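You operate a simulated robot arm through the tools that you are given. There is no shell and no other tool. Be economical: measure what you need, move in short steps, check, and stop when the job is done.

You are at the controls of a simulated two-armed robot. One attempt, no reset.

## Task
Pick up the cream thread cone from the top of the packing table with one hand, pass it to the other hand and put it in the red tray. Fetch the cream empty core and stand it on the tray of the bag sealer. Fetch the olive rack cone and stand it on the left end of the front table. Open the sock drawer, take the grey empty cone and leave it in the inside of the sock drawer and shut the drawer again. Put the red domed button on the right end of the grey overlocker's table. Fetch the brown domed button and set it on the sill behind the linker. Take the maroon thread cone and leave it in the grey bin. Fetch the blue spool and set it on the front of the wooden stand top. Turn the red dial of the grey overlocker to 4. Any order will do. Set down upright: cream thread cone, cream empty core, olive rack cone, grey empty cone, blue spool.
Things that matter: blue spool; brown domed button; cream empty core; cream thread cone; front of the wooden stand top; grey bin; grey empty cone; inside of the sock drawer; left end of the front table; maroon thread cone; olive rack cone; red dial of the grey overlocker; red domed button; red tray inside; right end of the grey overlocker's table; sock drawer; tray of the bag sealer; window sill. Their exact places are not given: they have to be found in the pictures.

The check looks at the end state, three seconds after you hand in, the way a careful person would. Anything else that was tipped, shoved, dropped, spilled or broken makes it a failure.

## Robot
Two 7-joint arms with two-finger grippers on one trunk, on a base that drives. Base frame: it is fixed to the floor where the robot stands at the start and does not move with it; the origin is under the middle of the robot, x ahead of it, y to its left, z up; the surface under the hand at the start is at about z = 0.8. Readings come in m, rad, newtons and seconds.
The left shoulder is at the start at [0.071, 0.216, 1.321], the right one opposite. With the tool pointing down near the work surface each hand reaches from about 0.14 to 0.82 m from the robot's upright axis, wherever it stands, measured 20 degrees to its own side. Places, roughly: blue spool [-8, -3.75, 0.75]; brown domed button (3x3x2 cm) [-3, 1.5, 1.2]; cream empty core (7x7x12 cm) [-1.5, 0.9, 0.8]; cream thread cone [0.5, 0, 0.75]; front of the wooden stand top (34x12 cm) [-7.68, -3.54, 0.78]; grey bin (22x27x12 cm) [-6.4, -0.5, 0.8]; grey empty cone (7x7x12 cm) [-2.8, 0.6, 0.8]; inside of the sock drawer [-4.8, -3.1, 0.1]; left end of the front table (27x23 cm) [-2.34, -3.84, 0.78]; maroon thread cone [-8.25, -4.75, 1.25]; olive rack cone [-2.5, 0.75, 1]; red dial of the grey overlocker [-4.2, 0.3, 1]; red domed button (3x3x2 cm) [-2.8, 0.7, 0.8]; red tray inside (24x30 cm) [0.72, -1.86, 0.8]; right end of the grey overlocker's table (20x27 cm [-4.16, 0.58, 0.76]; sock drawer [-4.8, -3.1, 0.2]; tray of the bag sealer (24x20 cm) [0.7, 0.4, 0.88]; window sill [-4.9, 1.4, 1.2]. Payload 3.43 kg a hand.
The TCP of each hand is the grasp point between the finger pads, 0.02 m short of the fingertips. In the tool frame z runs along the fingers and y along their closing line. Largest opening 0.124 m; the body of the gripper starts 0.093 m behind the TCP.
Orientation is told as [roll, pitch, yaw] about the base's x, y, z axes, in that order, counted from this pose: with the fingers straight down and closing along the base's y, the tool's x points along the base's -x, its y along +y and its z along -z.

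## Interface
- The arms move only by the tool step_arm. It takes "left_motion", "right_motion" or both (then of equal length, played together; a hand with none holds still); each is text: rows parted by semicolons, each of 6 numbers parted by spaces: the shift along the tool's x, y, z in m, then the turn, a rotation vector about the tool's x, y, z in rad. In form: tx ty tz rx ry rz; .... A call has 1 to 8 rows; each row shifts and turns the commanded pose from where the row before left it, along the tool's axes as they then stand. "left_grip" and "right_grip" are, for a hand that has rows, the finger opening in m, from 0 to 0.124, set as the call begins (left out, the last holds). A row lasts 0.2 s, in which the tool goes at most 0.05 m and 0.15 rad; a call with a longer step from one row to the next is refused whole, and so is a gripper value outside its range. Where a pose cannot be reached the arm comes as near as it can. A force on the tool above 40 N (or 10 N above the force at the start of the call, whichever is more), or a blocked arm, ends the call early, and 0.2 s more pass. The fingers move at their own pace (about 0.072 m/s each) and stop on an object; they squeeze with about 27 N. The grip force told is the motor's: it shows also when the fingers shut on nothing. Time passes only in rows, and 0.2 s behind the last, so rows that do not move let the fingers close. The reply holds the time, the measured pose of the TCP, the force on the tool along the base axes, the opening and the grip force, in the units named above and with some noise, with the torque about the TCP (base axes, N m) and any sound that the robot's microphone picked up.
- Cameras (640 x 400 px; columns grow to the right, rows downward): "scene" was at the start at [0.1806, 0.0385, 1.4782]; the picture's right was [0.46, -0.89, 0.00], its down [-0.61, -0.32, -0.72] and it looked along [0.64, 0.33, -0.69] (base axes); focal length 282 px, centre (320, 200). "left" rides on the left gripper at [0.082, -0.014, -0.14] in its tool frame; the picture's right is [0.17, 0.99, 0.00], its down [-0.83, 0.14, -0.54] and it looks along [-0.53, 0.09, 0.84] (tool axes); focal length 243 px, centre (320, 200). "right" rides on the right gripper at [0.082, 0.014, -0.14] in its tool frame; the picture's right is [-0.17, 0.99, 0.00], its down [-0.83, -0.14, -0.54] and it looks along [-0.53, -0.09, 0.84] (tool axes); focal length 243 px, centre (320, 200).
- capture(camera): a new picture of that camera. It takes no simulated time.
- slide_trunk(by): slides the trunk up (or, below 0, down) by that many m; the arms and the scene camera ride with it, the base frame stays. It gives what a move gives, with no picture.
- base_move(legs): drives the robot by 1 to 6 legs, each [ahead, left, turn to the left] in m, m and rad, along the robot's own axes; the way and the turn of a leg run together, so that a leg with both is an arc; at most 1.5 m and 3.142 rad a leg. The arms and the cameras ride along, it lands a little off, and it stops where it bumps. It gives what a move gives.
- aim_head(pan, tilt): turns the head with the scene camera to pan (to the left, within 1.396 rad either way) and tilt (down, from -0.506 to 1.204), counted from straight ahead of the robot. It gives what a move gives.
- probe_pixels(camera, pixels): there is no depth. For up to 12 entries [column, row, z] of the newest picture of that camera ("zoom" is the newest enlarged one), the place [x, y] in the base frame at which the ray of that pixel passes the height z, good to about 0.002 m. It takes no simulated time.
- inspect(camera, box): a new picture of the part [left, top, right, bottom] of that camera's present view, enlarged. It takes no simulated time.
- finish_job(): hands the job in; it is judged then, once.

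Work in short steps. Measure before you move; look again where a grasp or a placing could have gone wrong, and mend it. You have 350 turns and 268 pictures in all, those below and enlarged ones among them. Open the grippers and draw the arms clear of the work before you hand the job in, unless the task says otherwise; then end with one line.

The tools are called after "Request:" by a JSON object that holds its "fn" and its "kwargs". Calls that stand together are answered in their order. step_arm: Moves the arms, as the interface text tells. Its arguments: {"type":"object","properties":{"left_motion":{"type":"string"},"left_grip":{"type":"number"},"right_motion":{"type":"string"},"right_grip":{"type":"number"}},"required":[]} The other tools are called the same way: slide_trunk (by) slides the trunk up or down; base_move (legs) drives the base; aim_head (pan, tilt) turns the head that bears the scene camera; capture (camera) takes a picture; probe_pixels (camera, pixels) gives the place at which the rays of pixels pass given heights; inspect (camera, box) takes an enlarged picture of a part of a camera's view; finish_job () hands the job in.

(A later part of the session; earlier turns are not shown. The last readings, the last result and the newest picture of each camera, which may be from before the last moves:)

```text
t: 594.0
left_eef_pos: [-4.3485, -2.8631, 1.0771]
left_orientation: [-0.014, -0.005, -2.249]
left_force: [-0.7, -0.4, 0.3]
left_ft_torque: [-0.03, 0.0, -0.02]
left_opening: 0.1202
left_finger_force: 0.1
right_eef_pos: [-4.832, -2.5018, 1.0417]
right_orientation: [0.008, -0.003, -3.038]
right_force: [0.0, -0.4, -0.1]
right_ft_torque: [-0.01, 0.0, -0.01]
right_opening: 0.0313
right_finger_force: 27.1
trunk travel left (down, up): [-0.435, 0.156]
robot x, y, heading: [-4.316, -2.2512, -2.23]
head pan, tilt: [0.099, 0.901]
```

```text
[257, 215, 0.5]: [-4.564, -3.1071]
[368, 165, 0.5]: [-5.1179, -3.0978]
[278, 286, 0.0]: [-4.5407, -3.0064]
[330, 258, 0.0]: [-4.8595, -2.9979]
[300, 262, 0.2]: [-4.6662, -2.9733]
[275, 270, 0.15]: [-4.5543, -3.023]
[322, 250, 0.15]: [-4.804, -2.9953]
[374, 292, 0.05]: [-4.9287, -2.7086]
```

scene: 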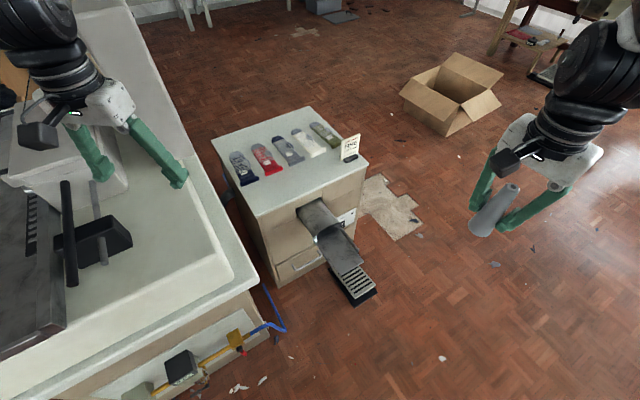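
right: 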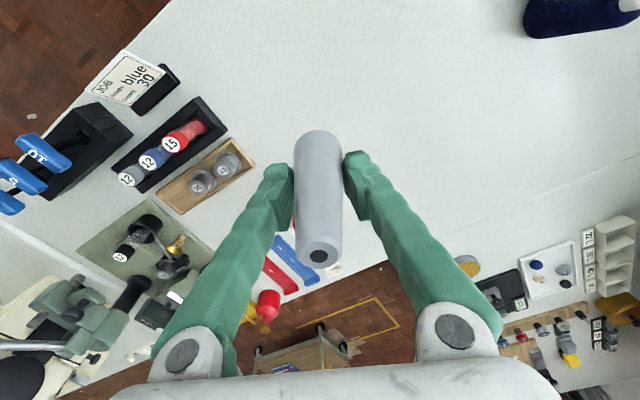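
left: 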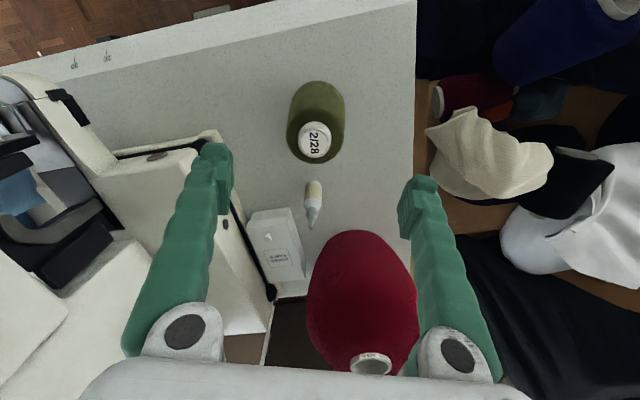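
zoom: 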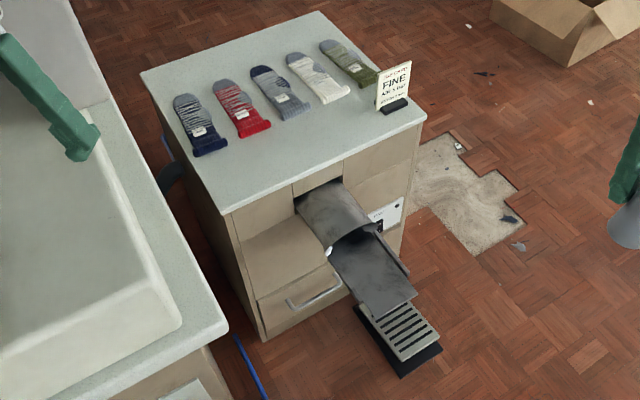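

The drawer front is in the cabinet's +y face (y≈-3.0), lower part, with a horizontal bar handle around x≈-4.6…-4.8. I move in front and look closely.

Request:
{"fn": "base_move", "kwargs": {"legs": [[0.05, -0.29, 0], [-0.05, 0, 0.66]]}}

Request:
{"fn": "aim_head", "kwargs": {"pan": -0.1, "tilt": 1.1}}

Request:
{"fn": "capture", "kwargs": {"camera": "scene"}}

```text
t: 600.9
left_eef_pos: [-4.2185, -2.5684, 1.0764]
left_orientation: [-0.015, -0.005, -1.593]
left_force: [-0.1, 0.4, 0.4]
left_ft_torque: [0.01, 0.05, -0.01]
left_opening: 0.12
left_finger_force: 0.2
right_eef_pos: [-4.822, -2.5775, 1.041]
right_orientation: [0.008, -0.003, -2.383]
right_force: [-0.1, 0.3, 0.1]
right_ft_torque: [-0.02, 0.0, 0.01]
right_opening: 0.0313
right_finger_force: 27.7
trunk travel left (down, up): [-0.435, 0.156]
robot x, y, heading: [-4.5647, -2.0647, -1.572]
head pan, tilt: [0.099, 0.901]
```

```text
t: 601.7
left_eef_pos: [-4.216, -2.5673, 1.0766]
left_orientation: [-0.015, -0.005, -1.594]
left_force: [-0.2, 0.0, 0.1]
left_ft_torque: [0.0, 0.01, 0.01]
left_opening: 0.1198
left_finger_force: 0.1
right_eef_pos: [-4.8216, -2.5774, 1.0418]
right_orientation: [0.008, -0.006, -2.384]
right_force: [-0.3, -0.6, 0.4]
right_ft_torque: [0.0, -0.02, -0.01]
right_opening: 0.0313
right_finger_force: 26.8
trunk travel left (down, up): [-0.435, 0.156]
robot x, y, heading: [-4.5659, -2.0661, -1.574]
head pan, tilt: [-0.099, 1.1]
```

```text
94 pictures are left
```

scene: 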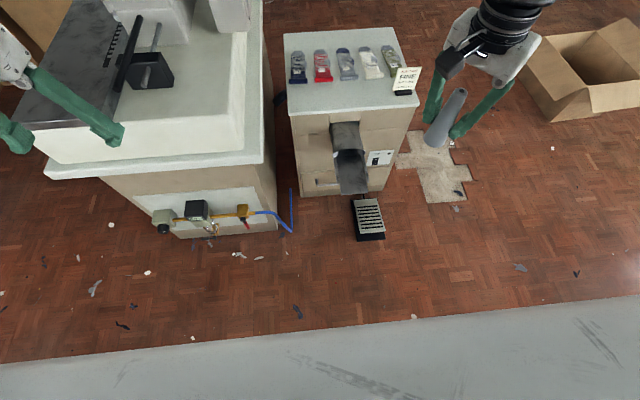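

Request:
{"fn": "inspect", "kwargs": {"camera": "scene", "box": [270, 100, 410, 250]}}

Request:
{"fn": "probe_pixels", "kwargs": {"camera": "scene", "pixels": [[299, 196, 0.0], [384, 192, 0.0], [291, 113, 0.62], [418, 105, 0.62], [352, 205, 0.03], [385, 238, 0.03]]}}

```text
2.67 times, centred on (340, 175) of scene
```

zoom: 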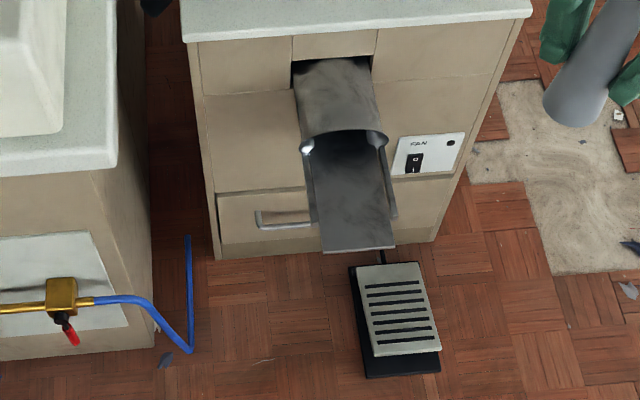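

```text
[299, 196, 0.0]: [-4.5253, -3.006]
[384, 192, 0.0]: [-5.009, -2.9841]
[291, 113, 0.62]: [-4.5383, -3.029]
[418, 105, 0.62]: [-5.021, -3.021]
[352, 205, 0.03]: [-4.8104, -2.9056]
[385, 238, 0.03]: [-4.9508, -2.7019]
```

Request:
{"fn": "probe_pixels", "kwargs": {"camera": "zoom", "pixels": [[285, 217, 0.1], [285, 217, 0.14], [285, 217, 0.18], [258, 215, 0.14], [260, 193, 0.16], [260, 193, 0.2], [260, 193, 0.24], [240, 245, 0.03], [240, 245, 0.0], [358, 250, 0.25], [320, 235, 0.3]]}}

```text
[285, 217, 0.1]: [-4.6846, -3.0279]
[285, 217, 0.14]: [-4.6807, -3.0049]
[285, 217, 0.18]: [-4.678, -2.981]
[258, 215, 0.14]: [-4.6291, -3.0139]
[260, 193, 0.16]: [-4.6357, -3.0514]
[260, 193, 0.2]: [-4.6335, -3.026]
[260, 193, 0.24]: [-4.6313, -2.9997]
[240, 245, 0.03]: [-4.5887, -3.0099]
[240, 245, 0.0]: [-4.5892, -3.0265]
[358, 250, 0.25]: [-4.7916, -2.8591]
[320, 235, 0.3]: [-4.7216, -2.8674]
```

The drawer front is at y≈-3.01 (z 0.03–0.225); the bar handle near z≈0.18, free left part at x≈-4.65. I lower the trunk fully for low reach.

Request:
{"fn": "slide_trunk", "kwargs": {"by": -0.2}}

Request:
{"fn": "slide_trunk", "kwargs": {"by": -0.2}}

Request:
{"fn": "base_move", "kwargs": {"legs": [[0, -0.32, 0]]}}

Request:
{"fn": "step_arm", "kwargs": {"left_motion": "0 0 0 0 0 0.14; 0 0 0 0 0 0.14; 0 0 0 0 0 0.14; 0 0 0 0 0 0.14; 0 0 0 0 0 0.14; 0 0 0 0 0 0.14; 0 0 0 0 0 0.14; 0 0 0 0 0 0.14", "left_grip": 0.05}}

```text
t: 603.8
left_eef_pos: [-4.2177, -2.5682, 0.8765]
left_orientation: [-0.014, -0.007, -1.593]
left_force: [0.6, 0.7, 0.7]
left_ft_torque: [0.01, -0.02, 0.02]
left_opening: 0.1198
left_finger_force: 0.1
right_eef_pos: [-4.8214, -2.5778, 0.841]
right_orientation: [0.011, -0.003, -2.382]
right_force: [0.3, -0.2, -0.6]
right_ft_torque: [-0.02, -0.01, -0.01]
right_opening: 0.0313
right_finger_force: 26.7
trunk travel left (down, up): [-0.235, 0.356]
robot x, y, heading: [-4.563, -2.0635, -1.57]
head pan, tilt: [-0.099, 1.1]
```

```text
t: 606.0
left_eef_pos: [-4.2174, -2.5679, 0.6767]
left_orientation: [-0.015, -0.007, -1.593]
left_force: [0.5, 0.6, -0.3]
left_ft_torque: [-0.01, -0.01, -0.02]
left_opening: 0.1201
left_finger_force: 0.0
right_eef_pos: [-4.8215, -2.5785, 0.6418]
right_orientation: [0.01, -0.006, -2.384]
right_force: [-0.1, -0.1, -0.1]
right_ft_torque: [-0.04, 0.01, -0.01]
right_opening: 0.0313
right_finger_force: 27.1
trunk travel left (down, up): [-0.035, 0.556]
robot x, y, heading: [-4.5639, -2.0698, -1.573]
head pan, tilt: [-0.099, 1.1]
```

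```text
t: 610.8
left_eef_pos: [-4.5289, -2.5677, 0.6765]
left_orientation: [-0.017, -0.005, -1.594]
left_force: [-0.9, 0.4, -0.4]
left_ft_torque: [0.01, -0.04, 0.0]
left_opening: 0.1198
left_finger_force: 0.2
right_eef_pos: [-5.1337, -2.5775, 0.6414]
right_orientation: [0.008, -0.004, -2.382]
right_force: [-0.3, -0.5, 1.3]
right_ft_torque: [0.01, -0.02, 0.01]
right_opening: 0.0312
right_finger_force: 27.2
trunk travel left (down, up): [-0.035, 0.556]
robot x, y, heading: [-4.876, -2.068, -1.567]
head pan, tilt: [-0.099, 1.1]
```

```text
t: 612.5
left_eef_pos: [-4.53, -2.5679, 0.6769]
left_orientation: [-0.001, -0.016, -2.716]
left_force: [0.4, -0.2, 0.2]
left_ft_torque: [0.0, 0.01, -0.03]
left_opening: 0.05
left_finger_force: 0.1
right_eef_pos: [-5.1337, -2.579, 0.6409]
right_orientation: [0.011, -0.004, -2.381]
right_force: [-0.1, 0.3, 0.0]
right_ft_torque: [0.02, 0.0, 0.0]
right_opening: 0.0315
right_finger_force: 27.4
trunk travel left (down, up): [-0.035, 0.556]
robot x, y, heading: [-4.8755, -2.0684, -1.571]
head pan, tilt: [-0.099, 1.1]
```

Request:
{"fn": "step_arm", "kwargs": {"left_motion": "0 0 0 0 0 0.14; 0 0 0 0 0 0.14; -0.03 0 0.03 0 0 0.14; -0.03 0 0.04 0 0 0; -0.03 0 0.04 0 0 0; -0.03 0 0.04 -0.14 0 0; 0 0 0.04 -0.14 0 0; 0 0 0.04 -0.14 0 0"}}

Request:
{"fn": "capture", "kwargs": {"camera": "left"}}

```text
t: 614.4
left_eef_pos: [-4.6502, -2.5936, 0.4482]
left_orientation: [0.423, -0.021, -3.134]
left_force: [-0.7, -0.3, -0.2]
left_ft_torque: [-0.04, 0.03, -0.03]
left_opening: 0.0499
left_finger_force: 0.1
left hand out of reach, approached as far as the arm can: row 8
right_eef_pos: [-5.1345, -2.5784, 0.6414]
right_orientation: [0.008, -0.004, -2.38]
right_force: [0.9, -1.2, -0.2]
right_ft_torque: [0.01, 0.04, 0.01]
right_opening: 0.0312
right_finger_force: 26.9
trunk travel left (down, up): [-0.035, 0.556]
robot x, y, heading: [-4.8804, -2.0712, -1.564]
head pan, tilt: [-0.099, 1.1]
```

```text
92 pictures are left
```

left: 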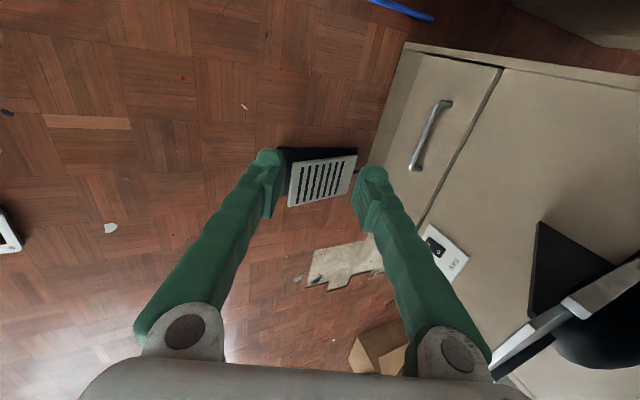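

Request:
{"fn": "probe_pixels", "kwargs": {"camera": "left", "pixels": [[431, 138, 0.1], [431, 138, 0.14], [431, 138, 0.18], [447, 104, 0.14], [415, 168, 0.14], [405, 47, 0.03], [500, 68, 0.22], [430, 205, 0.22]]}}

Request:
{"fn": "inspect", "kwargs": {"camera": "left", "box": [340, 30, 520, 250]}}

```text
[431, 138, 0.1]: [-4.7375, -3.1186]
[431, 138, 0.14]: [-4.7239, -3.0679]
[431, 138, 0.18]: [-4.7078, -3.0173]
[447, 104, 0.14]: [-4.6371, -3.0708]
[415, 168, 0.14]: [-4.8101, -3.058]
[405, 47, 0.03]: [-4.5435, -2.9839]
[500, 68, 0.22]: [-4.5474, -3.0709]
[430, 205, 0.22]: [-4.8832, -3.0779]
```

```text
1.82 times, centred on (430, 140) of left
```

zoom: 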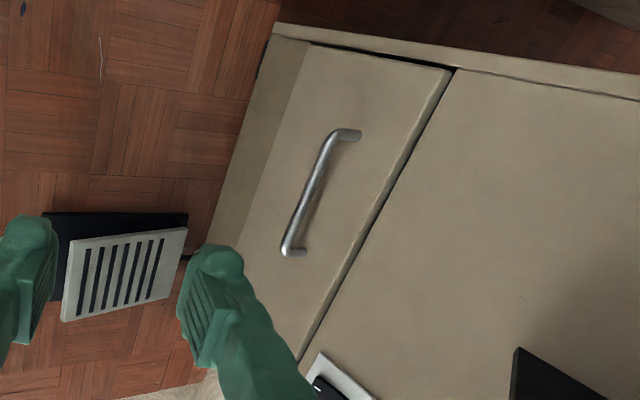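

Handle bar ≈ z 0.207, y -2.977, x -4.61…-4.78. I tuck the right hand back, drive forward 0.25 and look again.

Request:
{"fn": "step_arm", "kwargs": {"right_motion": "0.023 -0.024 0 0 0 0; 0.023 -0.024 0 0 0 0; 0.023 -0.024 0 0 0 0; 0 0 0 0 0 0"}}

Request:
{"fn": "base_move", "kwargs": {"legs": [[0.25, 0, 0]]}}

Request:
{"fn": "capture", "kwargs": {"camera": "left"}}

```text
t: 615.4
left_eef_pos: [-4.65, -2.5925, 0.4488]
left_orientation: [0.423, -0.021, -3.134]
left_force: [-0.2, 0.0, 1.0]
left_ft_torque: [0.0, -0.01, 0.0]
left_opening: 0.0501
left_finger_force: 0.0
right_eef_pos: [-5.1331, -2.5461, 0.6424]
right_orientation: [0.008, -0.003, -2.38]
right_force: [-0.3, -0.2, 0.2]
right_ft_torque: [0.01, 0.01, 0.02]
right_opening: 0.0313
right_finger_force: 26.6
right hand out of reach, approached as far as the arm can: row 2, 3
trunk travel left (down, up): [-0.035, 0.556]
robot x, y, heading: [-4.8777, -2.0682, -1.566]
head pan, tilt: [-0.099, 1.1]
```

```text
t: 616.9
left_eef_pos: [-4.6471, -2.7072, 0.4473]
left_orientation: [0.407, -0.013, -3.126]
left_force: [0.0, -1.0, -0.6]
left_ft_torque: [0.0, -0.01, 0.03]
left_opening: 0.05
left_finger_force: 0.0
right_eef_pos: [-5.1344, -2.6757, 0.6428]
right_orientation: [0.02, -0.005, -2.37]
right_force: [0.5, 0.1, -0.1]
right_ft_torque: [-0.01, 0.0, 0.02]
right_opening: 0.0312
right_finger_force: 27.1
trunk travel left (down, up): [-0.035, 0.556]
robot x, y, heading: [-4.8796, -2.2018, -1.554]
head pan, tilt: [-0.099, 1.1]
stopped in leg 1: the robot was blocked; the commanded pose is now the measured one
```

```text
90 pictures are left
```

left: 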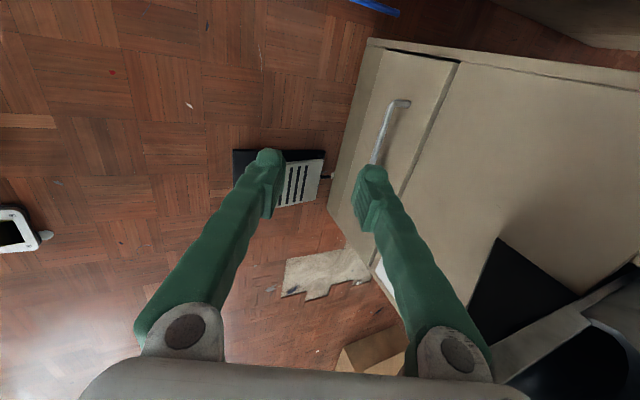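

The base bumped (likely the pedal on the floor). I back off 2 cm, tilt the left hand more toward the cabinet and test the reach.

Request:
{"fn": "base_move", "kwargs": {"legs": [[-0.02, 0, -0.012]]}}

Request:
{"fn": "step_arm", "kwargs": {"left_motion": "0 0 0.03 -0.12 0 0; 0 0 0.03 -0.12 0 0; 0 0 0.04 -0.12 0 0; 0 0.02 0.04 0 0 0; 0 0.02 0.04 0 0 0; 0 0 0 0 0 0"}}

Request:
{"fn": "capture", "kwargs": {"camera": "left"}}

Request:
{"fn": "capture", "kwargs": {"camera": "scene"}}

```text
t: 617.7
left_eef_pos: [-4.6508, -2.6949, 0.4394]
left_orientation: [0.394, -0.017, -3.14]
left_force: [-0.2, 0.5, 0.9]
left_ft_torque: [0.01, 0.01, 0.0]
left_opening: 0.0499
left_finger_force: 0.2
right_eef_pos: [-5.1365, -2.6593, 0.6421]
right_orientation: [0.009, -0.002, -2.385]
right_force: [0.3, -0.1, -0.8]
right_ft_torque: [-0.03, -0.02, 0.01]
right_opening: 0.0311
right_finger_force: 27.3
trunk travel left (down, up): [-0.035, 0.556]
robot x, y, heading: [-4.8762, -2.183, -1.568]
head pan, tilt: [-0.099, 1.1]
```

```text
t: 619.1
left_eef_pos: [-4.655, -2.8101, 0.3324]
left_orientation: [0.681, -0.019, -3.142]
left_force: [0.1, 0.3, 0.7]
left_ft_torque: [0.0, -0.03, 0.02]
left_opening: 0.0501
left_finger_force: 0.1
left hand out of reach, approached as far as the arm can: row 3
right_eef_pos: [-5.1372, -2.6578, 0.6418]
right_orientation: [0.009, -0.003, -2.383]
right_force: [-0.4, 0.0, 0.6]
right_ft_torque: [0.0, -0.01, 0.01]
right_opening: 0.0311
right_finger_force: 27.5
trunk travel left (down, up): [-0.035, 0.556]
robot x, y, heading: [-4.8811, -2.1884, -1.569]
head pan, tilt: [-0.099, 1.1]
```

```text
89 pictures are left
```

left: 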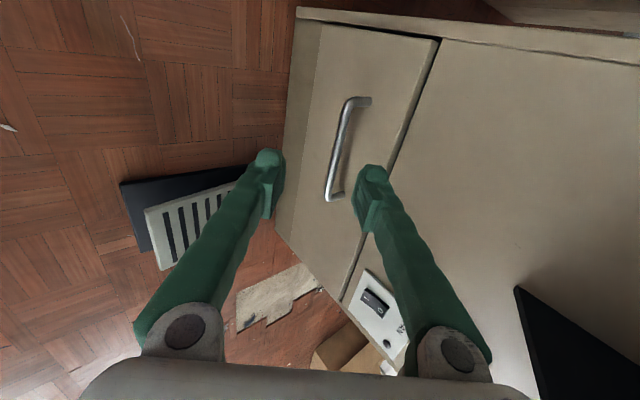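

```text
88 pictures are left
```

scene: 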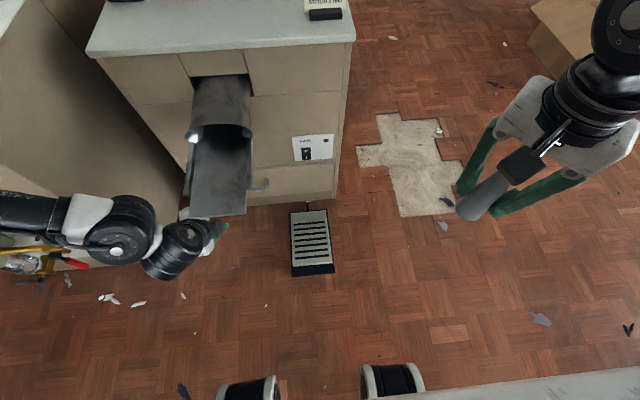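

The view shows the handle ahead; on-axis error is about +0.034 in tool y. I advance along the fingers.

Request:
{"fn": "step_arm", "kwargs": {"left_motion": "0 0.01 0.04 0 0 0; 0 0.01 0.04 0 0 0; 0 0.008 0.04 0 0 0; 0 0 0 0 0 0"}}

Request:
{"fn": "capture", "kwargs": {"camera": "left"}}

```text
t: 620.1
left_eef_pos: [-4.6379, -2.8972, 0.276]
left_orientation: [0.679, -0.02, 3.14]
left_force: [-1.3, 0.5, -0.3]
left_ft_torque: [-0.01, 0.0, -0.02]
left_opening: 0.05
left_finger_force: 0.0
left hand out of reach, approached as far as the arm can: row 2, 3
right_eef_pos: [-5.1364, -2.6587, 0.6419]
right_orientation: [0.01, -0.005, -2.384]
right_force: [0.8, 0.3, 0.5]
right_ft_torque: [-0.03, -0.02, 0.0]
right_opening: 0.031
right_finger_force: 27.1
trunk travel left (down, up): [-0.035, 0.556]
robot x, y, heading: [-4.8819, -2.1788, -1.569]
head pan, tilt: [-0.099, 1.1]
```

```text
87 pictures are left
```

left: 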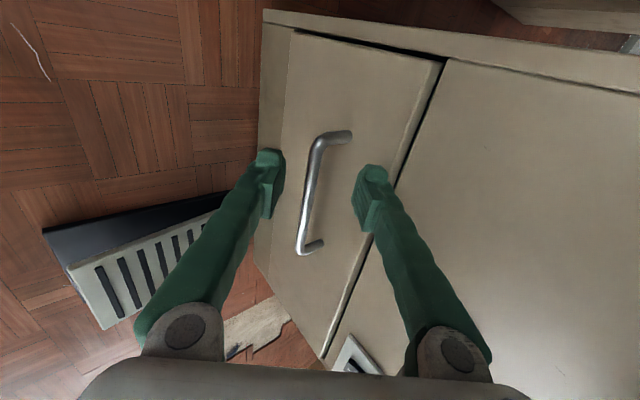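

Reach-limited; I retract along the fingers, drive the base forward 0.1 m, and then re-advance.

Request:
{"fn": "step_arm", "kwargs": {"left_motion": "0 -0.02 -0.04 0 0 0; 0 -0.023 -0.03 0 0 0; 0 -0.023 -0.03 0 0 0; 0 0 0 0 0 0"}}

Request:
{"fn": "base_move", "kwargs": {"legs": [[0.1, 0, 0]]}}

Request:
{"fn": "capture", "kwargs": {"camera": "left"}}

```text
t: 621.1
left_eef_pos: [-4.6365, -2.7834, 0.3144]
left_orientation: [0.679, -0.019, -3.142]
left_force: [0.0, 0.2, 0.7]
left_ft_torque: [0.01, 0.01, -0.03]
left_opening: 0.0501
left_finger_force: 0.1
right_eef_pos: [-5.1378, -2.6603, 0.6417]
right_orientation: [0.01, -0.004, -2.383]
right_force: [-0.1, 0.1, 0.1]
right_ft_torque: [0.03, -0.02, -0.03]
right_opening: 0.0311
right_finger_force: 26.8
trunk travel left (down, up): [-0.035, 0.556]
robot x, y, heading: [-4.8772, -2.1795, -1.57]
head pan, tilt: [-0.099, 1.1]
```

```text
t: 622.0
left_eef_pos: [-4.63, -2.7931, 0.3105]
left_orientation: [0.665, -0.01, -3.13]
left_force: [-0.1, -0.6, 0.0]
left_ft_torque: [0.01, 0.01, 0.0]
left_opening: 0.0501
left_finger_force: 0.1
right_eef_pos: [-5.135, -2.6834, 0.6417]
right_orientation: [0.014, -0.004, -2.374]
right_force: [-0.1, 0.0, -1.2]
right_ft_torque: [-0.01, 0.01, -0.01]
right_opening: 0.0312
right_finger_force: 26.9
trunk travel left (down, up): [-0.035, 0.556]
robot x, y, heading: [-4.879, -2.2048, -1.56]
head pan, tilt: [-0.099, 1.1]
stopped in leg 1: the robot was blocked; the commanded pose is now the measured one
```

```text
86 pictures are left
```

left: 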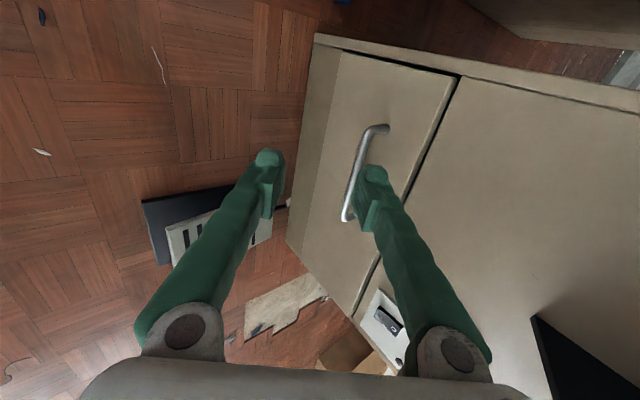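

The left elbow is what's blocked (by the steam cabinet's counter). I back off, shift the base 0.2 m right, and move the left hand back over to the handle.

Request:
{"fn": "base_move", "kwargs": {"legs": [[-0.05, -0.22, -0.01]]}}

Request:
{"fn": "step_arm", "kwargs": {"left_motion": "0.04 0 0 0 0 0; 0.04 0 0 0 0 0; 0.04 0 0 0 0 0; 0.04 0 0 0 0 0; 0.04 0 0 0 0 0; 0 0 0 0 0 0"}}

Request:
{"fn": "base_move", "kwargs": {"legs": [[0.17, 0, 0]]}}

Request:
{"fn": "capture", "kwargs": {"camera": "left"}}

```text
t: 625.6
left_eef_pos: [-4.864, -2.7489, 0.3071]
left_orientation: [0.659, -0.017, -3.142]
left_force: [0.4, 0.8, 0.7]
left_ft_torque: [-0.01, -0.01, 0.04]
left_opening: 0.0501
left_finger_force: 0.0
right_eef_pos: [-5.3665, -2.6348, 0.6404]
right_orientation: [0.008, -0.003, -2.385]
right_force: [-0.7, 1.2, 0.4]
right_ft_torque: [-0.02, 0.02, -0.01]
right_opening: 0.0312
right_finger_force: 26.8
trunk travel left (down, up): [-0.035, 0.556]
robot x, y, heading: [-5.11, -2.1603, -1.576]
head pan, tilt: [-0.099, 1.1]
```

```text
t: 627.0
left_eef_pos: [-4.662, -2.7484, 0.3037]
left_orientation: [0.658, -0.015, -3.142]
left_force: [0.9, -0.4, 0.5]
left_ft_torque: [0.0, 0.01, 0.01]
left_opening: 0.0502
left_finger_force: 0.2
right_eef_pos: [-5.3666, -2.6359, 0.6397]
right_orientation: [0.01, -0.003, -2.385]
right_force: [0.7, -0.1, -0.6]
right_ft_torque: [0.01, 0.0, -0.04]
right_opening: 0.031
right_finger_force: 27.2
trunk travel left (down, up): [-0.035, 0.556]
robot x, y, heading: [-5.1086, -2.1576, -1.577]
head pan, tilt: [-0.099, 1.1]
```

```text
t: 628.7
left_eef_pos: [-4.6662, -2.9208, 0.3033]
left_orientation: [0.659, -0.017, 3.136]
left_force: [0.2, -1.0, -0.5]
left_ft_torque: [0.01, 0.01, -0.01]
left_opening: 0.05
left_finger_force: 0.1
right_eef_pos: [-5.3696, -2.8049, 0.6402]
right_orientation: [0.011, -0.004, -2.389]
right_force: [0.3, 0.5, -0.7]
right_ft_torque: [-0.01, -0.02, -0.01]
right_opening: 0.031
right_finger_force: 27.1
trunk travel left (down, up): [-0.035, 0.556]
robot x, y, heading: [-5.1071, -2.3287, -1.584]
head pan, tilt: [-0.099, 1.1]
```

```text
85 pictures are left
```

left: 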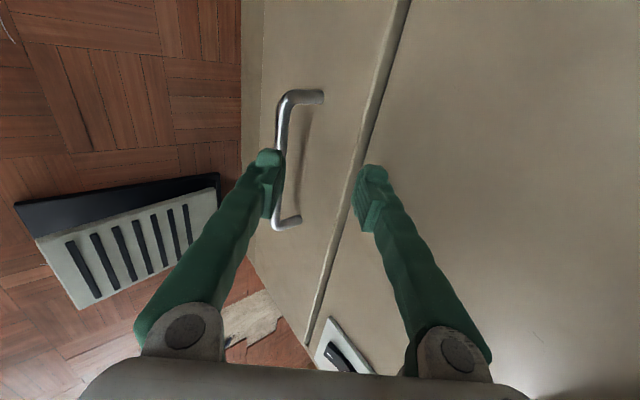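

Request:
{"fn": "step_arm", "kwargs": {"left_motion": "0 -0.025 -0.01 0 0 0; 0 -0.02 0 0 0 0; 0 0 0.03 0 0 0; 0 0 0.02 0 0 0; 0 0 0 0 0 0"}}

Request:
{"fn": "capture", "kwargs": {"camera": "left"}}

```text
t: 629.9
left_eef_pos: [-4.6661, -2.9073, 0.2435]
left_orientation: [0.656, -0.016, 3.136]
left_force: [0.0, 0.2, -0.2]
left_ft_torque: [-0.01, 0.01, -0.03]
left_opening: 0.0501
left_finger_force: 0.0
right_eef_pos: [-5.3689, -2.8048, 0.6409]
right_orientation: [0.009, -0.003, -2.389]
right_force: [-0.1, 0.1, -0.2]
right_ft_torque: [0.01, 0.01, 0.02]
right_opening: 0.031
right_finger_force: 27.1
trunk travel left (down, up): [-0.035, 0.556]
robot x, y, heading: [-5.1096, -2.3302, -1.578]
head pan, tilt: [-0.099, 1.1]
```

```text
84 pictures are left
```

left: 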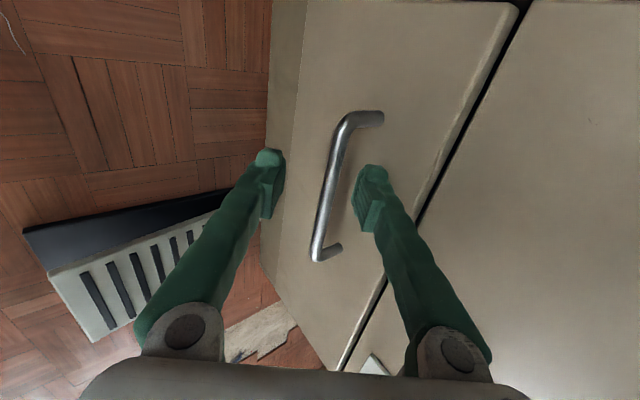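

The bar is now between the fingers (col 328). I advance 0.05 m more along the fingers.

Request:
{"fn": "step_arm", "kwargs": {"left_motion": "0 0 0.025 0 0 0; 0 0 0.025 0 0 0; 0 0 0 0 0 0"}}

Request:
{"fn": "capture", "kwargs": {"camera": "left"}}

```text
t: 630.7
left_eef_pos: [-4.6653, -2.9354, 0.2014]
left_orientation: [0.652, -0.015, 3.138]
left_force: [1.2, 28.3, 11.9]
left_ft_torque: [-0.76, 0.04, 0.16]
left_opening: 0.0408
left_finger_force: 0.1
right_eef_pos: [-5.3698, -2.8031, 0.6423]
right_orientation: [0.011, -0.004, -2.389]
right_force: [-1.0, -0.2, -0.7]
right_ft_torque: [-0.02, 0.03, 0.0]
right_opening: 0.0311
right_finger_force: 26.9
trunk travel left (down, up): [-0.035, 0.556]
robot x, y, heading: [-5.1082, -2.3322, -1.571]
head pan, tilt: [-0.099, 1.1]
```

```text
83 pictures are left
```

left: 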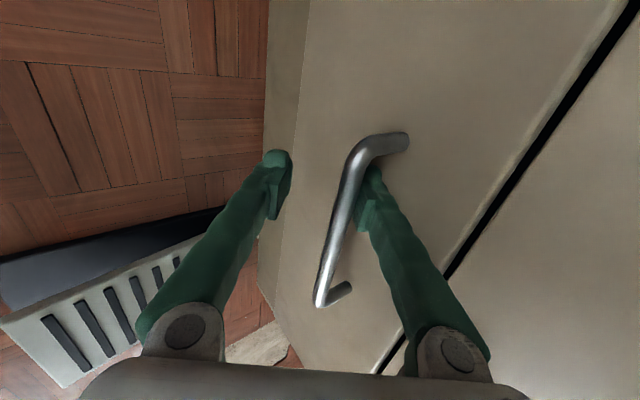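

The far finger is behind the bar, touching the drawer front. I close on the bar and pull by driving back.

Request:
{"fn": "step_arm", "kwargs": {"left_motion": "0 0 0 0 0 0; 0 0 0 0 0 0; 0 0 0 0 0 0", "left_grip": 0.0}}

Request:
{"fn": "base_move", "kwargs": {"legs": [[-0.1, 0, 0]]}}

Request:
{"fn": "capture", "kwargs": {"camera": "left"}}

```text
t: 631.5
left_eef_pos: [-4.6668, -2.9403, 0.203]
left_orientation: [0.66, -0.017, 3.137]
left_force: [0.5, -1.2, 0.1]
left_ft_torque: [0.01, 0.01, -0.01]
left_opening: 0.0001
left_finger_force: 27.2
right_eef_pos: [-5.3681, -2.8043, 0.6409]
right_orientation: [0.009, -0.005, -2.39]
right_force: [0.0, 0.2, 0.7]
right_ft_torque: [0.01, -0.05, -0.02]
right_opening: 0.0308
right_finger_force: 27.0
trunk travel left (down, up): [-0.035, 0.556]
robot x, y, heading: [-5.1081, -2.3272, -1.578]
head pan, tilt: [-0.099, 1.1]
```

```text
t: 632.8
left_eef_pos: [-4.6663, -2.8385, 0.2026]
left_orientation: [0.659, -0.014, 3.137]
left_force: [0.2, 0.2, -0.7]
left_ft_torque: [0.0, 0.02, 0.03]
left_opening: 0.0001
left_finger_force: 26.9
right_eef_pos: [-5.369, -2.7046, 0.6413]
right_orientation: [0.009, -0.005, -2.391]
right_force: [1.2, -0.1, 0.6]
right_ft_torque: [0.0, 0.0, 0.03]
right_opening: 0.0312
right_finger_force: 26.8
trunk travel left (down, up): [-0.035, 0.556]
robot x, y, heading: [-5.1051, -2.2278, -1.573]
head pan, tilt: [-0.099, 1.1]
```

```text
82 pictures are left
```

left: 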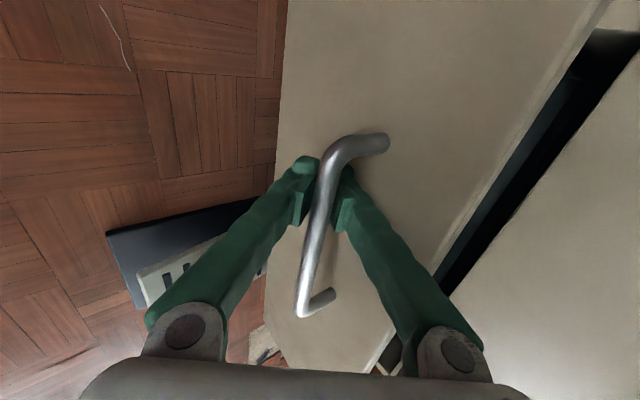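

The fingers hook behind the bar and the drawer is opening. I pull a further 0.17 m.

Request:
{"fn": "base_move", "kwargs": {"legs": [[-0.17, 0, 0]]}}

Request:
{"fn": "capture", "kwargs": {"camera": "left"}}

Request:
{"fn": "capture", "kwargs": {"camera": "scene"}}

```text
t: 634.4
left_eef_pos: [-4.6655, -2.6728, 0.2037]
left_orientation: [0.66, -0.016, 3.135]
left_force: [0.5, 0.9, 0.8]
left_ft_torque: [-0.01, 0.03, -0.01]
left_opening: 0.0
left_finger_force: 27.4
right_eef_pos: [-5.3686, -2.5356, 0.6411]
right_orientation: [0.01, -0.003, -2.393]
right_force: [0.3, 0.9, 1.1]
right_ft_torque: [-0.03, -0.03, -0.02]
right_opening: 0.0313
right_finger_force: 26.8
trunk travel left (down, up): [-0.035, 0.556]
robot x, y, heading: [-5.108, -2.0598, -1.582]
head pan, tilt: [-0.099, 1.1]
```

```text
81 pictures are left
```

left: 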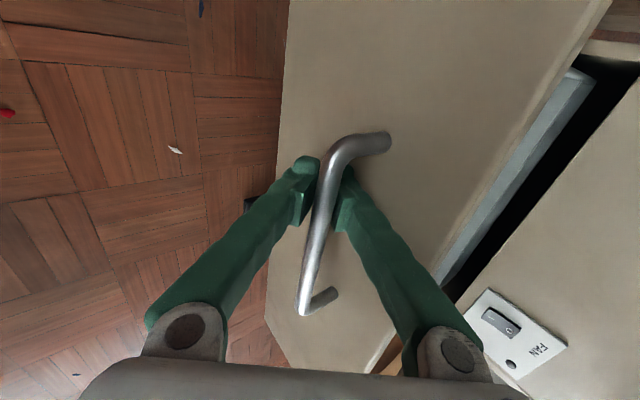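

```text
80 pictures are left
```

scene: 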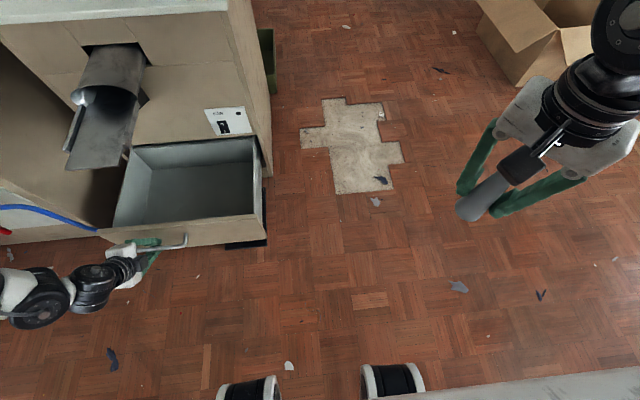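

The drawer is open and empty. I unhook the left hand backward along its fingers and raise it.

Request:
{"fn": "step_arm", "kwargs": {"left_motion": "0 0 -0.03 0 0 0; 0 0 -0.04 0 0 0; 0 0 -0.04 0 0 0; 0 -0.02 -0.04 0 0 0; 0.02 0 -0.045 0 0 0; 0.02 0 -0.045 0 0 0; 0 0 0 0 0 0"}}

Request:
{"fn": "aim_head", "kwargs": {"pan": 0.1, "tilt": 1.0}}

Request:
{"fn": "capture", "kwargs": {"camera": "scene"}}

```text
t: 634.9
left_eef_pos: [-4.6659, -2.6396, 0.2184]
left_orientation: [0.628, -0.013, 3.123]
left_force: [0.3, 0.9, -22.9]
left_ft_torque: [-0.16, 0.5, -0.15]
left_opening: 0.0061
left_finger_force: 26.9
right_eef_pos: [-5.3683, -2.5348, 0.6409]
right_orientation: [0.006, -0.003, -2.393]
right_force: [-0.3, 0.6, -0.6]
right_ft_torque: [-0.02, -0.06, 0.02]
right_opening: 0.0314
right_finger_force: 26.9
trunk travel left (down, up): [-0.035, 0.556]
robot x, y, heading: [-5.1041, -2.0627, -1.578]
head pan, tilt: [-0.099, 1.1]
stopped in row 2 (left hand): the force on the tool passed its limit at 66 N (the readings are from after the stop); the commanded pose is now the measured one
```

```text
t: 635.6
left_eef_pos: [-4.666, -2.6418, 0.2192]
left_orientation: [0.634, -0.012, 3.124]
left_force: [-2.4, 1.1, -37.3]
left_ft_torque: [-0.22, 0.04, 0.32]
left_opening: 0.0058
left_finger_force: 34.7
right_eef_pos: [-5.368, -2.5365, 0.6395]
right_orientation: [0.006, -0.002, -2.392]
right_force: [0.6, -0.3, -0.2]
right_ft_torque: [0.0, 0.03, -0.01]
right_opening: 0.0314
right_finger_force: 27.4
trunk travel left (down, up): [-0.035, 0.556]
robot x, y, heading: [-5.1061, -2.0576, -1.579]
head pan, tilt: [0.099, 1.0]
```

```text
79 pictures are left
```

scene: 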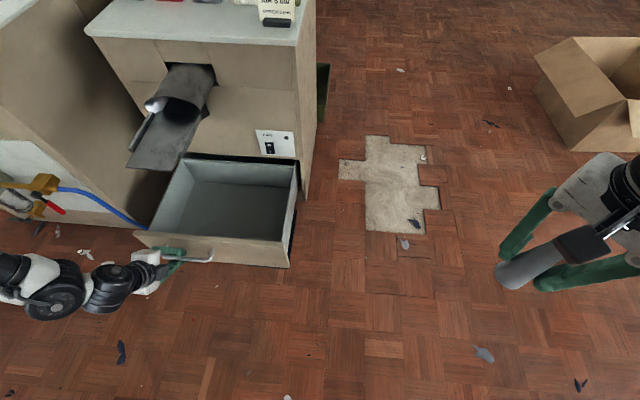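

The bar is trapped between the fingers behind the closed pads; I open the gripper and then retreat.

Request:
{"fn": "step_arm", "kwargs": {"left_motion": "0 0 0.01 0 0 0; 0 0 0.005 0 0 0; 0 0 0 0 0 0; 0 0 0 0 0 0", "left_grip": 0.055}}

Request:
{"fn": "step_arm", "kwargs": {"left_motion": "0 0 -0.03 0 0 0; 0 0 -0.04 0 0 0; 0 0 -0.04 0 0 0; 0 -0.02 -0.04 0 0 0; 0.02 0 -0.045 0 0 0; 0.02 0 -0.045 0 0 0; 0 0 0 0 0 0"}}

Request:
{"fn": "capture", "kwargs": {"camera": "scene"}}

```text
t: 636.6
left_eef_pos: [-4.6649, -2.6525, 0.2087]
left_orientation: [0.637, -0.012, 3.125]
left_force: [-0.5, -0.4, -0.7]
left_ft_torque: [0.04, 0.0, -0.02]
left_opening: 0.055
left_finger_force: 0.0
right_eef_pos: [-5.3692, -2.534, 0.6399]
right_orientation: [0.009, -0.001, -2.392]
right_force: [-0.4, 0.2, 0.5]
right_ft_torque: [-0.04, 0.01, 0.01]
right_opening: 0.0311
right_finger_force: 27.0
trunk travel left (down, up): [-0.035, 0.556]
robot x, y, heading: [-5.1084, -2.0566, -1.576]
head pan, tilt: [0.099, 1.0]
```

```text
t: 638.2
left_eef_pos: [-4.623, -2.4932, 0.389]
left_orientation: [0.637, -0.014, 3.125]
left_force: [-0.2, -0.6, -0.2]
left_ft_torque: [0.01, 0.0, -0.01]
left_opening: 0.0552
left_finger_force: 0.0
right_eef_pos: [-5.3683, -2.5339, 0.6425]
right_orientation: [0.008, -0.003, -2.394]
right_force: [-0.2, 0.9, 0.7]
right_ft_torque: [-0.02, 0.0, -0.02]
right_opening: 0.0309
right_finger_force: 27.7
trunk travel left (down, up): [-0.035, 0.556]
robot x, y, heading: [-5.1073, -2.0614, -1.577]
head pan, tilt: [0.099, 1.0]
```

```text
78 pictures are left
```

scene: 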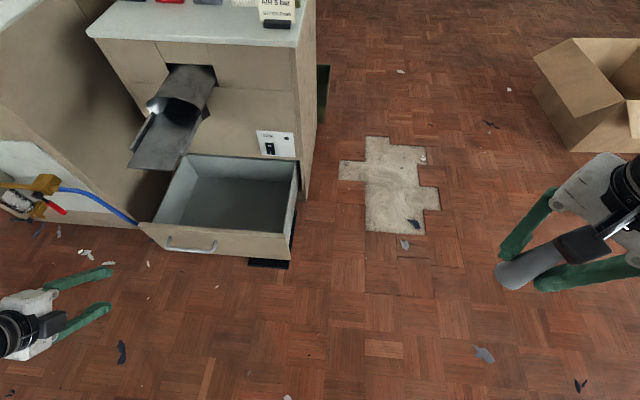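

Request:
{"fn": "probe_pixels", "kwargs": {"camera": "scene", "pixels": [[150, 222, 0.22], [290, 235, 0.22], [190, 157, 0.22], [300, 162, 0.22], [183, 222, 0.05], [283, 230, 0.05], [200, 183, 0.05], [292, 187, 0.05], [240, 205, 0.05], [255, 210, 0.05]]}}

Request:
{"fn": "inspect", "kwargs": {"camera": "scene", "box": [110, 60, 330, 280]}}

```text
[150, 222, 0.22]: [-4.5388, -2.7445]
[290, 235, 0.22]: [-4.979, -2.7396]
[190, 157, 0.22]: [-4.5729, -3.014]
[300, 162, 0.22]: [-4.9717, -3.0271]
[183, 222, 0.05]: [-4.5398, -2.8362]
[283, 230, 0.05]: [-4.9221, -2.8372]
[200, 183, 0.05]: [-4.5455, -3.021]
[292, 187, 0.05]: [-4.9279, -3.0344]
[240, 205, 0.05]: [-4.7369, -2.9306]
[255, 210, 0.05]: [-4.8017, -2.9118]
```

```text
1.82 times, centred on (220, 170) of scene
```

zoom: 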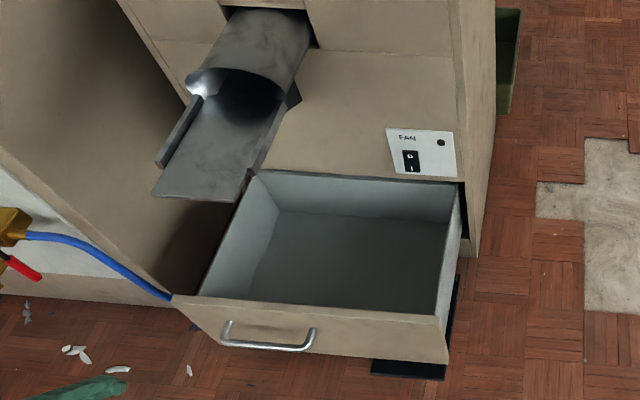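

The drawer interior spans x −4.56…−4.97, y −2.75…−3.02. I bring the right hand (grey cone) inward and forward for placing at about (−4.89,−2.87).

Request:
{"fn": "step_arm", "kwargs": {"right_motion": "0.0105 0.0438 0 0 0 0; 0.0105 0.0438 0 0 0 0; 0.0105 0.0438 0 0 0 0; 0.0105 0.0438 0 0 0 0; 0.0105 0.0438 0 0 0 0; 0.0105 0.0438 0 0 0 0; 0.0105 0.0438 0 0 0 0; 0 0 0 0 0 0"}}

Request:
{"fn": "capture", "kwargs": {"camera": "right"}}

```text
t: 640.0
left_eef_pos: [-4.6214, -2.4948, 0.3894]
left_orientation: [0.635, -0.012, 3.125]
left_force: [-0.8, 0.2, -0.7]
left_ft_torque: [0.02, -0.04, -0.02]
left_opening: 0.0553
left_finger_force: 0.1
right_eef_pos: [-5.1053, -2.7112, 0.6417]
right_orientation: [0.008, -0.001, -2.393]
right_force: [-0.2, -0.4, 1.1]
right_ft_torque: [0.02, 0.01, -0.02]
right_opening: 0.0311
right_finger_force: 26.9
trunk travel left (down, up): [-0.035, 0.556]
robot x, y, heading: [-5.1066, -2.0614, -1.579]
head pan, tilt: [0.099, 1.0]
```

```text
76 pictures are left
```

right: 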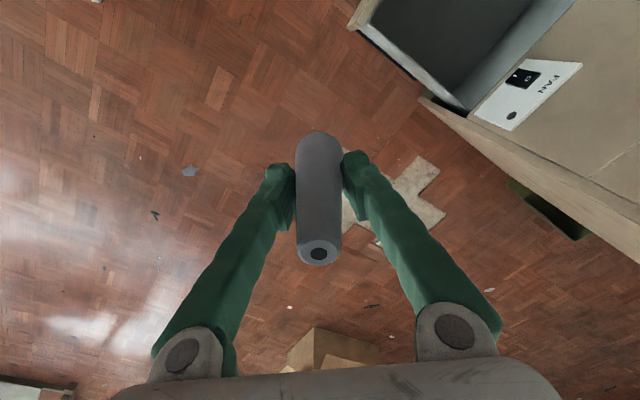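

Request:
{"fn": "step_arm", "kwargs": {"right_motion": "-0.0014 0.026 0 0 0 0; -0.0014 0.026 0 0 0 0; -0.0014 0.026 0 0 0 0; 0 0 0 0 0 0"}}

Request:
{"fn": "base_move", "kwargs": {"legs": [[0.1, 0.165, 0]]}}

Request:
{"fn": "capture", "kwargs": {"camera": "right"}}

```text
t: 641.2
left_eef_pos: [-4.6218, -2.4933, 0.388]
left_orientation: [0.638, -0.012, 3.127]
left_force: [0.4, -0.3, 0.2]
left_ft_torque: [0.04, 0.0, 0.02]
left_opening: 0.0552
left_finger_force: 0.1
right_eef_pos: [-5.0792, -2.7918, 0.6631]
right_orientation: [0.047, 0.042, -2.455]
right_force: [0.3, 0.0, 0.6]
right_ft_torque: [0.02, -0.01, 0.03]
right_opening: 0.0309
right_finger_force: 27.0
trunk travel left (down, up): [-0.035, 0.556]
robot x, y, heading: [-5.1068, -2.0594, -1.579]
head pan, tilt: [0.099, 1.0]
stopped in row 4 (right hand): the arm was blocked; the commanded pose is now the measured one
```

```text
t: 644.0
left_eef_pos: [-4.458, -2.5948, 0.3884]
left_orientation: [0.638, -0.012, 3.13]
left_force: [-0.9, 0.9, -0.5]
left_ft_torque: [-0.01, -0.01, 0.02]
left_opening: 0.0549
left_finger_force: 0.1
right_eef_pos: [-4.9153, -2.8926, 0.6615]
right_orientation: [0.046, 0.042, -2.454]
right_force: [-0.6, 1.4, 0.1]
right_ft_torque: [-0.03, -0.04, -0.01]
right_opening: 0.0308
right_finger_force: 27.1
trunk travel left (down, up): [-0.035, 0.556]
robot x, y, heading: [-4.9439, -2.1605, -1.577]
head pan, tilt: [0.099, 1.0]
```

```text
75 pictures are left
```

right: 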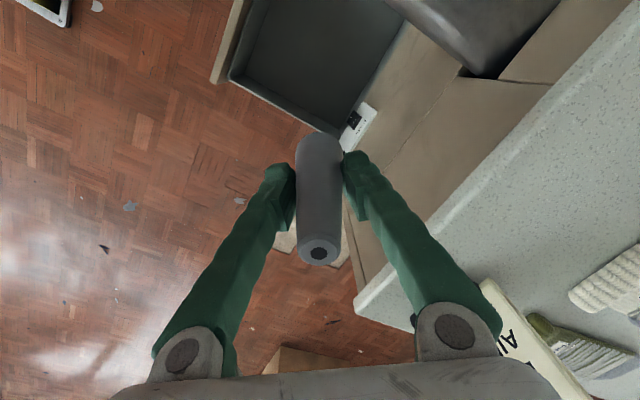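

Request:
{"fn": "step_arm", "kwargs": {"right_motion": "0.012 0.01 0.03 0.046 -0.042 0; 0.012 0.01 0.04 0 0 0; 0 0 0.045 0 0 0; 0 0 0.045 0 0 0; 0 0 0.045 0 0 0; 0 0 0 0 0 0"}}

Request:
{"fn": "capture", "kwargs": {"camera": "right"}}

Request:
{"fn": "capture", "kwargs": {"camera": "scene"}}

```text
t: 644.6
left_eef_pos: [-4.4585, -2.5951, 0.389]
left_orientation: [0.638, -0.012, 3.127]
left_force: [0.0, -0.1, 0.4]
left_ft_torque: [0.0, 0.0, 0.01]
left_opening: 0.0552
left_finger_force: 0.1
right_eef_pos: [-4.8744, -2.9097, 0.67]
right_orientation: [0.114, 0.232, -2.525]
right_force: [-0.8, 0.1, -0.8]
right_ft_torque: [0.0, -0.02, 0.02]
right_opening: 0.0313
right_finger_force: 27.0
trunk travel left (down, up): [-0.035, 0.556]
robot x, y, heading: [-4.9426, -2.1574, -1.581]
head pan, tilt: [0.099, 1.0]
stopped in row 2 (right hand): the arm was blocked; the commanded pose is now the measured one
```

```text
74 pictures are left
```

right: 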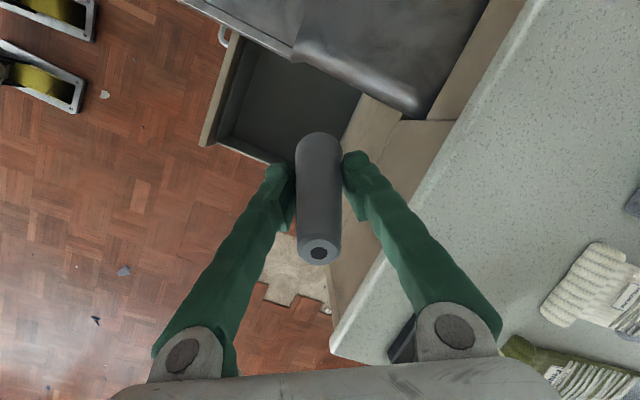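

```text
73 pictures are left
```

scene: 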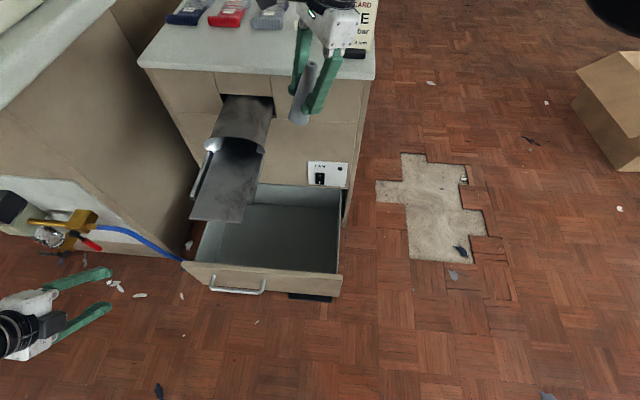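

The right arm hit its reach limit and tilted. I pull it back and level it, and tuck the left arm up and back so the base can go closer.

Request:
{"fn": "step_arm", "kwargs": {"right_motion": "0.015 -0.02 0 0 0 0; 0.015 -0.02 0 0.057 -0.116 0; 0.015 -0.02 0 0.057 -0.116 0; 0.015 -0.02 0 0 0 0; 0.015 -0.02 0 0 0 -0.13; 0 0 0 0 0 0; 0 0 0 0 0 0", "left_motion": "0 0.014 -0.04 0 0 0; 0 0.014 -0.04 0 0 0; 0 0.014 -0.04 0 0 0; 0 0.014 -0.04 0 0 0; 0 0.014 -0.04 0 0 0; 0 0.014 -0.04 0 0 0; 0 0 0 0 0 0"}}

Request:
{"fn": "capture", "kwargs": {"camera": "scene"}}

```text
t: 646.2
left_eef_pos: [-4.3897, -2.5378, 0.5745]
left_orientation: [0.636, -0.016, 3.124]
left_force: [0.4, 0.1, -0.1]
left_ft_torque: [-0.01, -0.03, 0.02]
left_opening: 0.0551
left_finger_force: 0.1
left hand out of reach, approached as far as the arm can: row 3, 4, 5, 6
right_eef_pos: [-4.8672, -2.7826, 0.6695]
right_orientation: [-0.006, -0.005, -2.402]
right_force: [0.2, 0.3, -0.6]
right_ft_torque: [-0.03, -0.01, -0.01]
right_opening: 0.031
right_finger_force: 26.7
trunk travel left (down, up): [-0.035, 0.556]
robot x, y, heading: [-4.9426, -2.1648, -1.581]
head pan, tilt: [0.099, 1.0]
```

```text
72 pictures are left
```

scene: 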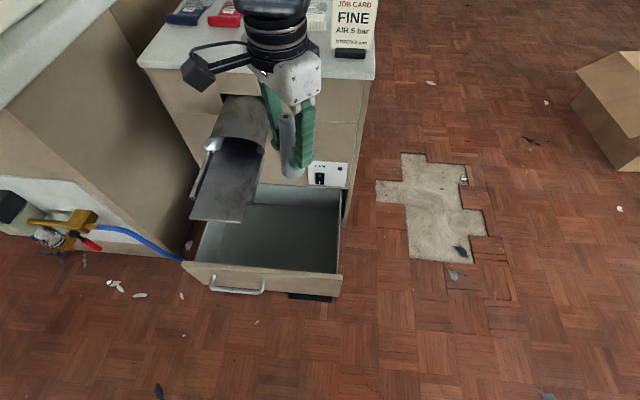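

Request:
{"fn": "base_move", "kwargs": {"legs": [[0.085, -0.02, 0]]}}

Request:
{"fn": "step_arm", "kwargs": {"right_motion": "0 0 0.04 0 0 0; 0 0 0.045 0 0 0; 0 0 0.045 0 0 0; 0 0 0.045 0 0 0; 0 0 0.045 0 0 0; 0 0 0.03 0 0 0; 0 0 0 0 0 0"}}

Request:
{"fn": "capture", "kwargs": {"camera": "right"}}

Request:
{"fn": "capture", "kwargs": {"camera": "scene"}}

```text
t: 647.4
left_eef_pos: [-4.4098, -2.6207, 0.5743]
left_orientation: [0.636, -0.014, 3.125]
left_force: [0.6, -0.7, 0.1]
left_ft_torque: [0.03, -0.01, 0.0]
left_opening: 0.0552
left_finger_force: 0.0
right_eef_pos: [-4.8868, -2.8665, 0.6694]
right_orientation: [-0.005, -0.004, -2.403]
right_force: [0.4, -1.2, -1.0]
right_ft_torque: [0.02, 0.0, -0.01]
right_opening: 0.0309
right_finger_force: 27.2
trunk travel left (down, up): [-0.035, 0.556]
robot x, y, heading: [-4.9656, -2.2485, -1.575]
head pan, tilt: [0.099, 1.0]
```

```text
t: 648.6
left_eef_pos: [-4.4116, -2.6207, 0.5745]
left_orientation: [0.637, -0.013, 3.127]
left_force: [-0.2, 0.6, -0.2]
left_ft_torque: [0.03, 0.01, 0.01]
left_opening: 0.0552
left_finger_force: 0.0
right_eef_pos: [-4.8416, -2.8816, 0.5133]
right_orientation: [0.102, 0.124, -2.439]
right_force: [0.2, 0.4, 0.5]
right_ft_torque: [-0.02, -0.03, -0.03]
right_opening: 0.0308
right_finger_force: 26.9
trunk travel left (down, up): [-0.035, 0.556]
robot x, y, heading: [-4.9642, -2.2443, -1.58]
head pan, tilt: [0.099, 1.0]
stopped in row 6 (right hand): the arm was blocked; the commanded pose is now the measured one
```

```text
71 pictures are left
```

right: 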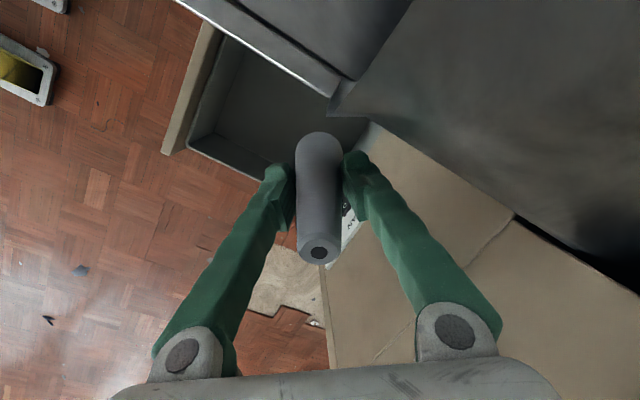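

```text
70 pictures are left
```

scene: 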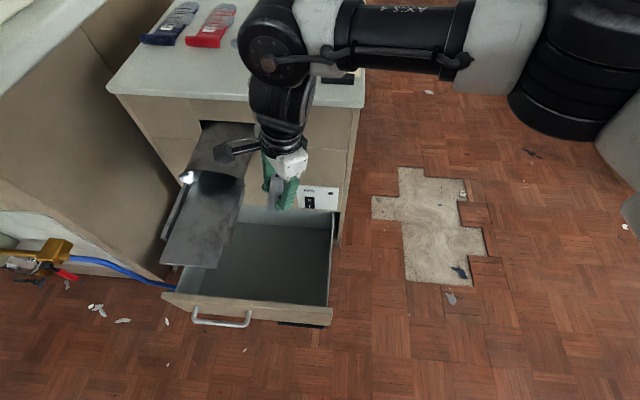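

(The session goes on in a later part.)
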